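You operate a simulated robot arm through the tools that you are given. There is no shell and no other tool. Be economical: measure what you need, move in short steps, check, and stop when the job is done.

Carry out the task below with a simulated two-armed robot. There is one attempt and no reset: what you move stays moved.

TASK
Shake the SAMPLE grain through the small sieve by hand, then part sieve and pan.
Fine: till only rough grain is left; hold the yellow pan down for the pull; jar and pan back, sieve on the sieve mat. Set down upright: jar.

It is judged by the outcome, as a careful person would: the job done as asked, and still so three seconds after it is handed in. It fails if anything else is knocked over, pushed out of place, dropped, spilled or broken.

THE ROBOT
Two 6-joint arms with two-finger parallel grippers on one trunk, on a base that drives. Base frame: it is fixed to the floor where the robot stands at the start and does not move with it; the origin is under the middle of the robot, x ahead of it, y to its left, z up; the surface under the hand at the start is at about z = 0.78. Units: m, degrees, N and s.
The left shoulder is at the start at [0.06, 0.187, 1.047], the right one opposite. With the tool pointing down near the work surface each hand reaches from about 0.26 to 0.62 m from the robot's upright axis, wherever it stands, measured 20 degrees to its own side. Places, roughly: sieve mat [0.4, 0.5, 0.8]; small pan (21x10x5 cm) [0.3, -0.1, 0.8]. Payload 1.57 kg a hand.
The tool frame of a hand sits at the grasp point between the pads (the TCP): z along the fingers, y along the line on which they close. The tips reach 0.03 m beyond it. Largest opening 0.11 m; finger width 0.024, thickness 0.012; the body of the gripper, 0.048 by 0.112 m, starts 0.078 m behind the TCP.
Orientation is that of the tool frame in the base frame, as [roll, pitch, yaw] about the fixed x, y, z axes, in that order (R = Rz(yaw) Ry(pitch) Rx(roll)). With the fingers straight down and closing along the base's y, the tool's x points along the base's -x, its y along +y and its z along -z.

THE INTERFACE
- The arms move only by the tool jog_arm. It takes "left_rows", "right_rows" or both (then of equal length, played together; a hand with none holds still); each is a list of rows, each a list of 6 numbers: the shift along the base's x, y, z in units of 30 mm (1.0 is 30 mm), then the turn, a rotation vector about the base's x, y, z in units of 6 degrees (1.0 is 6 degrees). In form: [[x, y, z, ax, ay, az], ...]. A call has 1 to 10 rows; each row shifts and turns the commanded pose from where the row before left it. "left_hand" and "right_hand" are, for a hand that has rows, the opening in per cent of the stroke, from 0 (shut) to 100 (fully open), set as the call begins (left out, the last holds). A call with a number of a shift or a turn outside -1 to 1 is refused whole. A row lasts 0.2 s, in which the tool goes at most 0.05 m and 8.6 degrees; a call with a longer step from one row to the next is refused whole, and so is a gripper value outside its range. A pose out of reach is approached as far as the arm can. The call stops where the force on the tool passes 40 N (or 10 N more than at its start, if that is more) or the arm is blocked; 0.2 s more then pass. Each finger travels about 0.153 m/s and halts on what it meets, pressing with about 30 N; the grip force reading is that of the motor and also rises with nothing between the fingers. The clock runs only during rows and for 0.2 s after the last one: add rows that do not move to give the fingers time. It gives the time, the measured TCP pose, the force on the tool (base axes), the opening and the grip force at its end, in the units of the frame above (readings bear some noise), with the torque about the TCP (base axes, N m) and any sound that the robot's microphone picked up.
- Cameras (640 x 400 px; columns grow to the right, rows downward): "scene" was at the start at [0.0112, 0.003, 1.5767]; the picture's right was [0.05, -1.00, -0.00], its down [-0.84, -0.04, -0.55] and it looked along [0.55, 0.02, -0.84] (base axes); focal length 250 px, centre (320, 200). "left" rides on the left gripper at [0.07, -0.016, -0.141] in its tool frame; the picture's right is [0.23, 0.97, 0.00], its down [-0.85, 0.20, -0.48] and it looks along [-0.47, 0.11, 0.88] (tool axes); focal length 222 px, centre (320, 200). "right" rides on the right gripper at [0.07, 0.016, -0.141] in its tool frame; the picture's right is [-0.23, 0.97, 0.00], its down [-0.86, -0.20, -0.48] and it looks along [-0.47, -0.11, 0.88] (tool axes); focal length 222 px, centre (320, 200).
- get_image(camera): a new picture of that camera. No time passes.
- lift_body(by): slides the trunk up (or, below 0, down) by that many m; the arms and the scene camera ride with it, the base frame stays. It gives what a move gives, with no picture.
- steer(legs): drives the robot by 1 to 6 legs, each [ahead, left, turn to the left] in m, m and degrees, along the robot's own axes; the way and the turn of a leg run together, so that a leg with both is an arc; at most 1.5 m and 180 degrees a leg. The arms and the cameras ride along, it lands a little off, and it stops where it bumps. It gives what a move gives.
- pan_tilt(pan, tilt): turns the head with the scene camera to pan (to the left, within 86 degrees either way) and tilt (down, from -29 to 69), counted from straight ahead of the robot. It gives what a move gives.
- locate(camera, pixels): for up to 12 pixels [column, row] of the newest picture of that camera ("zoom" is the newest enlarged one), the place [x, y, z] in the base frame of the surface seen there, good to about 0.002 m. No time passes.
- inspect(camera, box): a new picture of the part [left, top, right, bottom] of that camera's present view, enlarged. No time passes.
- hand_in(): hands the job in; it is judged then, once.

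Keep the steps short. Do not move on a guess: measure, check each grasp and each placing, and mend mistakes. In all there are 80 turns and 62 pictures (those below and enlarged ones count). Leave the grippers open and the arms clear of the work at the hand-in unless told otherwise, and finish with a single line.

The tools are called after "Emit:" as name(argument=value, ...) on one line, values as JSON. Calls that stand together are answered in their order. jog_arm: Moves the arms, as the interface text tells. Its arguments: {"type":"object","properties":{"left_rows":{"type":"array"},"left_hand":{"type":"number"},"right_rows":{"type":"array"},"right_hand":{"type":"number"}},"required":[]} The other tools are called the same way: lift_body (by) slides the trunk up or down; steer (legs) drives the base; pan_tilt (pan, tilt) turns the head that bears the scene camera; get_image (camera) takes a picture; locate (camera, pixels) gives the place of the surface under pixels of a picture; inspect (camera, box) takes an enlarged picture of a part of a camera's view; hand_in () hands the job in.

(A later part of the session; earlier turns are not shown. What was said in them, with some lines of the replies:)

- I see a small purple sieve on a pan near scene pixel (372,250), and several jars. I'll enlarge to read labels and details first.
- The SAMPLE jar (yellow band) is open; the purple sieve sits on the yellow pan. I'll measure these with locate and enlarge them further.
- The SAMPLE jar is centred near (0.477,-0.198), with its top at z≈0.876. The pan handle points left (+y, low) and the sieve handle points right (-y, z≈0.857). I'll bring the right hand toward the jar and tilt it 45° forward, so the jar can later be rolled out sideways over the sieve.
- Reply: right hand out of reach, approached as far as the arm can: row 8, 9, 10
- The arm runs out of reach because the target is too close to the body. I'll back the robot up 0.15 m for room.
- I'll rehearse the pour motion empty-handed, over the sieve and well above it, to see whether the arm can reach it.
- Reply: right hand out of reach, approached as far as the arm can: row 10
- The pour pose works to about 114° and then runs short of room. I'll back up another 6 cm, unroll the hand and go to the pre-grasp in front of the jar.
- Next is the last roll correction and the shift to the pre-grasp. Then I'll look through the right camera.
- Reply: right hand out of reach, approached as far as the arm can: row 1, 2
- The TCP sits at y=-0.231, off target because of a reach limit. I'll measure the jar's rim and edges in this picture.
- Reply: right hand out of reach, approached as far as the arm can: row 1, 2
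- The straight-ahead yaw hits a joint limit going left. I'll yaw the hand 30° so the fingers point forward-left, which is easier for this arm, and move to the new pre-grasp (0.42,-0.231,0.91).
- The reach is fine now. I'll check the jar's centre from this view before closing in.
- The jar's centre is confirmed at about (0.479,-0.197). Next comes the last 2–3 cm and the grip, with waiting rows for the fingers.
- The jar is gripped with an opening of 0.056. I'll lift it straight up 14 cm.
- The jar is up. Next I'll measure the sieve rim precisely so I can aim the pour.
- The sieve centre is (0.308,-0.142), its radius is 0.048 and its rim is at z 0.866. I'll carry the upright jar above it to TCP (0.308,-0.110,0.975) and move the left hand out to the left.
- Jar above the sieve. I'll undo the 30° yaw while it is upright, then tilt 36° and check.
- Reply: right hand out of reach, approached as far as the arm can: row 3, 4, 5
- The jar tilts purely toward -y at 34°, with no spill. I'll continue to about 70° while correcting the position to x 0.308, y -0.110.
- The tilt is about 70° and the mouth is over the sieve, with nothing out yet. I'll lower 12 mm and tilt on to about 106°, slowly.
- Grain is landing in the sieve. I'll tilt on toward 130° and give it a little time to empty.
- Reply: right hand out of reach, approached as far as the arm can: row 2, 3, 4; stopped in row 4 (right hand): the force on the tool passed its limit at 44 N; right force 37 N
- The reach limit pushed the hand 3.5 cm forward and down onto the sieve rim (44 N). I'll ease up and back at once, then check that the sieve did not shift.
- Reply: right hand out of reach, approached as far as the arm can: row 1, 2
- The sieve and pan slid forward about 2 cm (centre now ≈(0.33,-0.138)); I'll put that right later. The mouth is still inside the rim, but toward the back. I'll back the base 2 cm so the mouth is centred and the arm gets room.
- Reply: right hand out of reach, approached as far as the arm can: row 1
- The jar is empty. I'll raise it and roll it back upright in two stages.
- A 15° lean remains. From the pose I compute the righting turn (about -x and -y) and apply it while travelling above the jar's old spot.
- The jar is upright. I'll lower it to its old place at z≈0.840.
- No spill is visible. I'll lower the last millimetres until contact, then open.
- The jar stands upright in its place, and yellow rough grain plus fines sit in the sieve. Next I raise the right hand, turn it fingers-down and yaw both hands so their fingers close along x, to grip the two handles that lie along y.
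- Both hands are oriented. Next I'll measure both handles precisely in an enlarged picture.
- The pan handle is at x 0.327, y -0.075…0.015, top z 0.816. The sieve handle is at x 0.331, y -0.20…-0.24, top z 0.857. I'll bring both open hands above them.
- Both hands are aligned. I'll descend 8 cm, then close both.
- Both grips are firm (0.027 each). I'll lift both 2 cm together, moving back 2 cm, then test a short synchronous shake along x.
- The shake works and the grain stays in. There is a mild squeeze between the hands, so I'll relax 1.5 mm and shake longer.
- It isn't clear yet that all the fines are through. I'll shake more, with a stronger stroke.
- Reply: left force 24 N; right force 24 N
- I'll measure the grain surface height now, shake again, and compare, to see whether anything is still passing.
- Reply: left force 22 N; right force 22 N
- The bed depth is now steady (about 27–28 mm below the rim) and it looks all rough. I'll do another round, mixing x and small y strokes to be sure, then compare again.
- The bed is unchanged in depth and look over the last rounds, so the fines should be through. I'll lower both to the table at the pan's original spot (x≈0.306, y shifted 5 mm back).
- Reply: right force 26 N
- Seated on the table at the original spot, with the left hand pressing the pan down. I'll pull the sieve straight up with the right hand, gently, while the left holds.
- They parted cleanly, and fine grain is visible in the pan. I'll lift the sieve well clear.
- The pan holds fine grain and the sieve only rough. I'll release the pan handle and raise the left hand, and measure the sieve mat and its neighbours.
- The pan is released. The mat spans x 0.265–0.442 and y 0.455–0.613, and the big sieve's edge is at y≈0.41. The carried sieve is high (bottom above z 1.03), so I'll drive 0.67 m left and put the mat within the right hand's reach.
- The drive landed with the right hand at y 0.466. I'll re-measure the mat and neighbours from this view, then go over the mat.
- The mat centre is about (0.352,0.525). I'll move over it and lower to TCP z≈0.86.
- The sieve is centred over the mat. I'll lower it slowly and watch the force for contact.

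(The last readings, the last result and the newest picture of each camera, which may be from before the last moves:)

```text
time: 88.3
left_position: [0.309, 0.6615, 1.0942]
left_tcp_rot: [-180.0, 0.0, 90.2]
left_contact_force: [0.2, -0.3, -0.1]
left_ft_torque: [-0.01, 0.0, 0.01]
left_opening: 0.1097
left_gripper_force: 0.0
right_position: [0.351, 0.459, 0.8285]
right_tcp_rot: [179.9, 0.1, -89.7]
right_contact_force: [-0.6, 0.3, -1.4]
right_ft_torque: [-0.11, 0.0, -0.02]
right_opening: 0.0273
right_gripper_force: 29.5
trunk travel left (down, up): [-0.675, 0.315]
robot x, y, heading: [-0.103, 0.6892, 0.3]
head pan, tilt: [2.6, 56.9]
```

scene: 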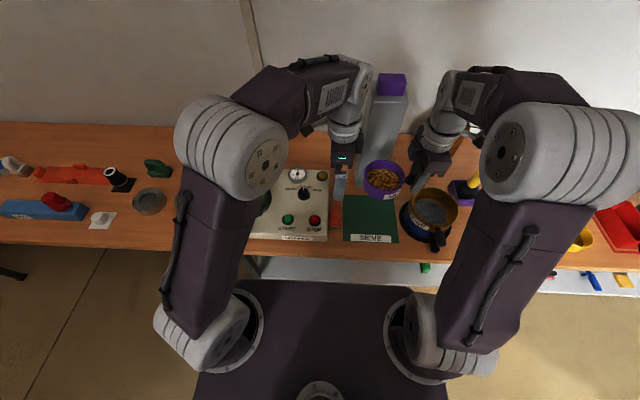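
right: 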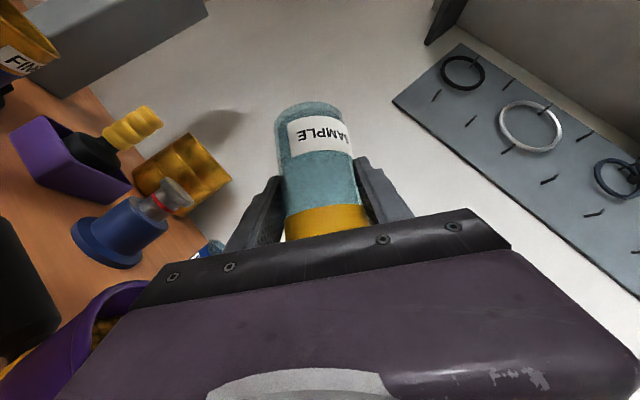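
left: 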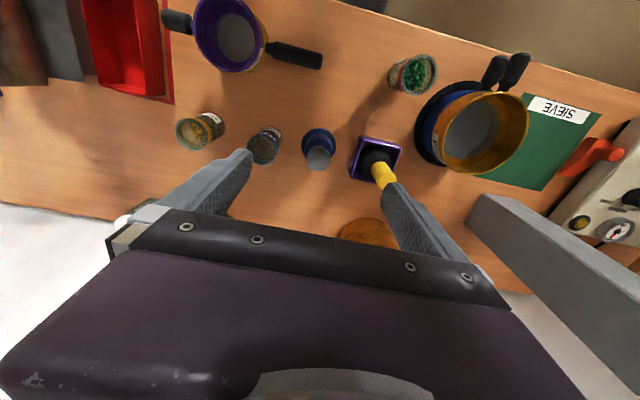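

No contact yet at 0.8285. I'll go on in 3 mm steps.

Emit:
jog_arm(right_rows=[[0, 0, -0.1, 0, 0, 0], [0, 0, -0.1, 0, 0, 0], [0, 0, 0, 0, 0, 0]])

Emit:
inspect(camera="scene", box=[340, 180, 420, 230])

Emit:
locate(camera="zoom", pixels=[[190, 260], [190, 290], [190, 310], [190, 320], [190, 330]])

```text
time: 89.1
left_position: [0.3091, 0.6618, 1.0935]
left_tcp_rot: [-179.9, 0.0, 90.2]
left_contact_force: [0.0, -0.2, 0.5]
left_ft_torque: [0.0, 0.05, -0.04]
left_opening: 0.11
left_gripper_force: 0.0
right_position: [0.3519, 0.4593, 0.8227]
right_tcp_rot: [179.9, 0.1, -89.8]
right_contact_force: [0.5, -0.6, -1.5]
right_ft_torque: [-0.09, -0.01, -0.03]
right_opening: 0.0269
right_gripper_force: 30.6
trunk travel left (down, up): [-0.675, 0.315]
robot x, y, heading: [-0.1028, 0.688, 0.4]
head pan, tilt: [2.6, 56.9]
```

```text
8.00 times, centred on (380, 205) of scene
```

zoom: 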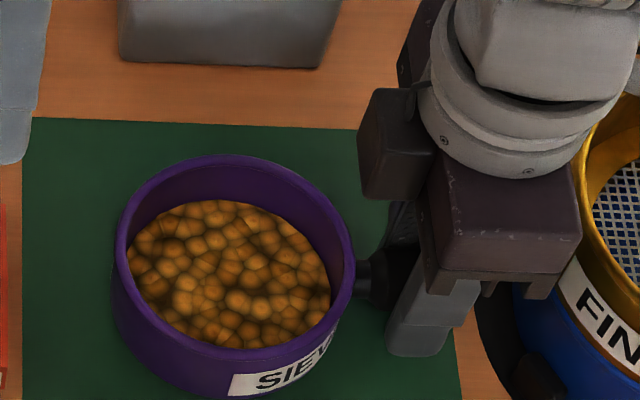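

```text
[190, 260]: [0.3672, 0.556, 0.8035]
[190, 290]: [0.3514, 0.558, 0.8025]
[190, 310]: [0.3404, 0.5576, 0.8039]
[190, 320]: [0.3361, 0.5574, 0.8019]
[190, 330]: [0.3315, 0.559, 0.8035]
```

Still hanging with about 1 cm left. I'll continue in small steps.

Emit:
jog_arm(right_rows=[[0, 0, -0.1, 0, 0, 0], [0, 0, -0.07, 0, 0, 0], [0, 0, 0, 0, 0, 0]])

Emit:
jog_arm(right_rows=[[0, 0, -0.07, 0, 0, 0], [0, 0, 0, 0, 0, 0]])

```text
time: 89.9
left_position: [0.3086, 0.6622, 1.0938]
left_tcp_rot: [179.9, 0.0, 90.3]
left_contact_force: [0.5, 0.0, 0.2]
left_ft_torque: [-0.02, 0.03, 0.01]
left_opening: 0.11
left_gripper_force: 0.1
right_position: [0.351, 0.4601, 0.8192]
right_tcp_rot: [180.0, 0.1, -89.7]
right_contact_force: [0.5, 0.3, 5.4]
right_ft_torque: [0.71, -0.03, -0.12]
right_opening: 0.0271
right_gripper_force: 30.1
trunk travel left (down, up): [-0.675, 0.315]
robot x, y, heading: [-0.1045, 0.6912, 0.2]
head pan, tilt: [2.6, 56.9]
```

```text
time: 90.5
left_position: [0.3082, 0.6614, 1.0935]
left_tcp_rot: [180.0, 0.0, 90.1]
left_contact_force: [0.3, 0.4, -0.5]
left_ft_torque: [-0.01, 0.02, 0.03]
left_opening: 0.1098
left_gripper_force: 0.0
right_position: [0.3527, 0.4587, 0.8176]
right_tcp_rot: [-180.0, 0.1, -89.7]
right_contact_force: [1.1, -3.2, 6.9]
right_ft_torque: [0.79, -0.06, -0.21]
right_opening: 0.027
right_gripper_force: 30.2
trunk travel left (down, up): [-0.675, 0.315]
robot x, y, heading: [-0.1031, 0.6872, 0.3]
head pan, tilt: [2.6, 56.9]
```

The sieve is in contact (+7 N through it). I'll open the right hand and rise straight up.

Emit:
jog_arm(right_rows=[[0, 0, 0, 0, 0, 0], [0, 0, 0, 0, 0, 0], [0, 0, 0, 0, 0, 0]], right_hand=100)

Emit:
jog_arm(right_rows=[[0, 0, 0.6, 0, 0, 0], [0, 0, 0.9, 0, 0, 0], [0, 0, 0.9, 0, 0, 0], [0, 0, 0.9, 0, 0, 0], [0, 0, 0.9, 0, 0, 0], [0, 0, 0.9, 0, 0, 0], [0, 0, 0.9, 0, 0, 0], [0, 0, 0.9, 0, 0, 0], [0, 0, 0.9, 0, 0, 0]])

Emit:
steer(legs=[[0, -0.5, 0]])

Emit:
get_image(camera="scene")

```text
time: 91.3
left_position: [0.3088, 0.6631, 1.0939]
left_tcp_rot: [-179.9, 0.0, 90.2]
left_contact_force: [-0.2, -0.8, 0.0]
left_ft_torque: [0.03, 0.02, 0.01]
left_opening: 0.1101
left_gripper_force: 0.1
right_position: [0.3525, 0.4608, 0.8173]
right_tcp_rot: [179.9, 0.2, -89.7]
right_contact_force: [0.3, -0.6, 0.3]
right_ft_torque: [0.0, -0.02, 0.0]
right_opening: 0.1099
right_gripper_force: 0.1
trunk travel left (down, up): [-0.675, 0.315]
robot x, y, heading: [-0.1028, 0.6877, 0.3]
head pan, tilt: [2.6, 56.9]
```

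```text
time: 93.3
left_position: [0.3083, 0.6631, 1.0948]
left_tcp_rot: [179.9, -0.1, 90.2]
left_contact_force: [-0.6, -1.0, 0.7]
left_ft_torque: [0.0, 0.01, 0.0]
left_opening: 0.11
left_gripper_force: 0.1
right_position: [0.3511, 0.4595, 1.0497]
right_tcp_rot: [179.9, 0.1, -89.8]
right_contact_force: [0.1, 0.4, 0.2]
right_ft_torque: [-0.01, 0.01, 0.01]
right_opening: 0.1101
right_gripper_force: 0.2
trunk travel left (down, up): [-0.675, 0.315]
robot x, y, heading: [-0.1021, 0.6889, 0.3]
head pan, tilt: [2.6, 56.9]
```

```text
time: 96.3
left_position: [0.3093, 0.1438, 1.0942]
left_tcp_rot: [-179.9, -0.1, 89.9]
left_contact_force: [0.5, 0.1, -0.4]
left_ft_torque: [-0.01, 0.03, 0.03]
left_opening: 0.1099
left_gripper_force: 0.0
right_position: [0.3525, -0.0598, 1.0502]
right_tcp_rot: [179.9, 0.1, -89.9]
right_contact_force: [-0.3, -0.1, 0.7]
right_ft_torque: [0.0, 0.02, 0.02]
right_opening: 0.11
right_gripper_force: 0.0
trunk travel left (down, up): [-0.675, 0.315]
robot x, y, heading: [-0.1039, 0.1687, 0.2]
head pan, tilt: [2.6, 56.9]
```

```text
14 pictures are left
```

scene: 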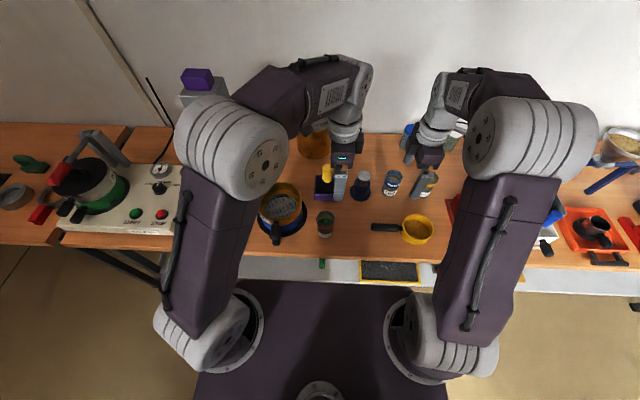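

I'll drive back to the starting area with the arms clear, then check the mat, jar and pan.

Emit:
steer(legs=[[-0.12, -0.16, 0]])

Emit:
inspect(camera="scene", box=[300, 110, 460, 220])

Emit:
locate(camera="zoom", pixels=[[180, 310], [230, 310], [310, 255], [310, 345], [270, 300], [355, 300], [375, 190]])

Emit:
get_image(camera="scene")

```text
time: 97.9
left_position: [0.1886, -0.0178, 1.093]
left_tcp_rot: [179.9, 0.0, 89.8]
left_contact_force: [0.1, 0.0, 0.7]
left_ft_torque: [0.02, 0.0, 0.03]
left_opening: 0.1099
left_gripper_force: 0.2
right_position: [0.2323, -0.2199, 1.0497]
right_tcp_rot: [179.9, 0.1, -90.1]
right_contact_force: [0.1, -0.1, 0.8]
right_ft_torque: [-0.02, -0.01, 0.0]
right_opening: 0.1101
right_gripper_force: 0.1
trunk travel left (down, up): [-0.675, 0.315]
robot x, y, heading: [-0.2227, 0.0084, -0.0]
head pan, tilt: [2.6, 56.9]
```

```text
3.64 times, centred on (380, 165) of scene
```

zoom: 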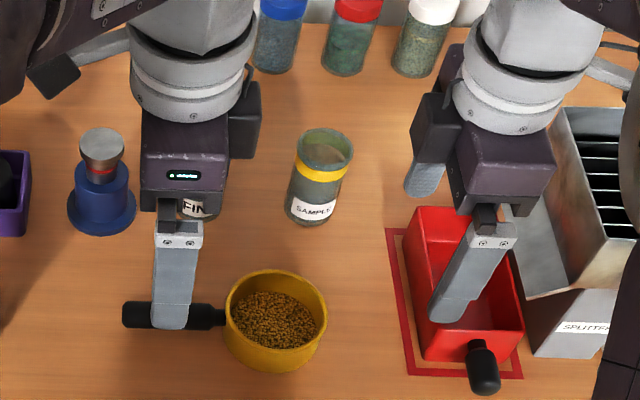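

```text
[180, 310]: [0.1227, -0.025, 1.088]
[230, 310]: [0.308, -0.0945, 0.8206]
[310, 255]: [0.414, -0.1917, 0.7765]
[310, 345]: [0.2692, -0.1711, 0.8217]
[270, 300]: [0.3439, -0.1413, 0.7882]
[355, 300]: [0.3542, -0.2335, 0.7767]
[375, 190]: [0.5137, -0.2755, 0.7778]
```

```text
12 pictures are left
```

scene: 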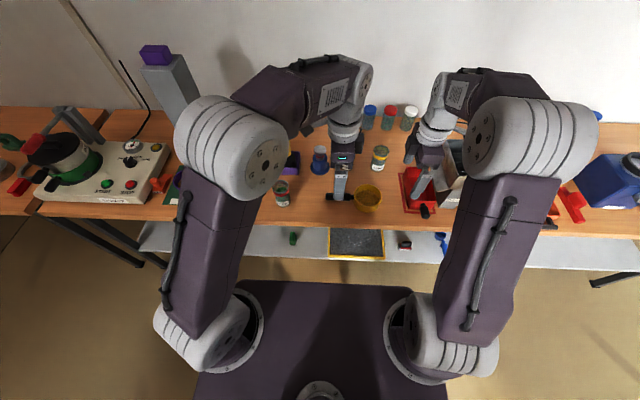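

The pan (handle x 0.308, was 0.306) and jar are in place. The left elbow hides the mat, so I'll turn the base 30° left with the hands high and look at it.

Emit:
steer(legs=[[-0.05, 0, 30]])

Emit:
get_image(camera="scene")

```text
time: 99.8
left_position: [0.0983, 0.1825, 1.0941]
left_tcp_rot: [-180.0, 0.0, 120.5]
left_contact_force: [0.3, -0.3, -0.4]
left_ft_torque: [-0.01, 0.0, 0.01]
left_opening: 0.1098
left_gripper_force: 0.0
right_position: [0.2389, 0.0293, 1.049]
right_tcp_rot: [179.8, 0.2, -59.3]
right_contact_force: [-0.1, -0.1, 0.1]
right_ft_torque: [-0.02, 0.0, 0.03]
right_opening: 0.1099
right_gripper_force: 0.0
trunk travel left (down, up): [-0.675, 0.315]
robot x, y, heading: [-0.2708, -0.0014, 30.7]
head pan, tilt: [2.6, 56.9]
```

```text
11 pictures are left
```

scene: 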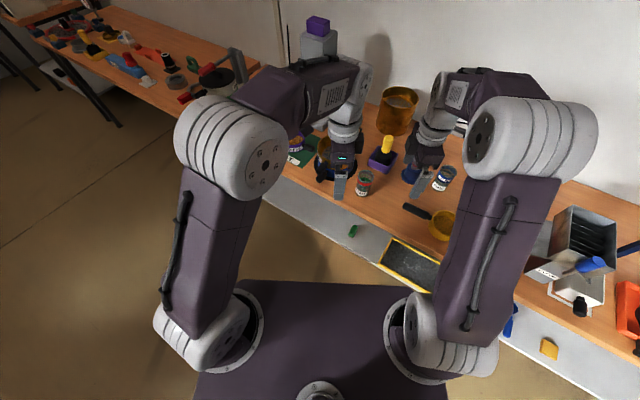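

Part of the mat shows at (300,150). I'll enlarge there.

Emit:
inspect(camera="scene", box=[260, 120, 340, 180])

```text
6.67 times, centred on (300, 150) of scene
```

zoom: 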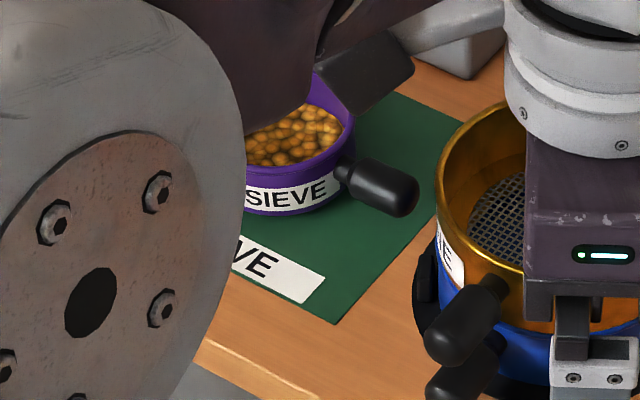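

The sieve stands level on its mat holding only rough grain. The jar and pan are back, and the grippers are open and clear. I'll hand in.

Emit:
hand_in()

```text
The job is handed in.
```

The SAMPLE grain is sieved: fines in the yellow pan, rough grain left in the small sieve on the sieve mat, jar upright in its place, and the pan back within about 2 mm after my hand nudged it 2 cm during the pour; no spill seen.
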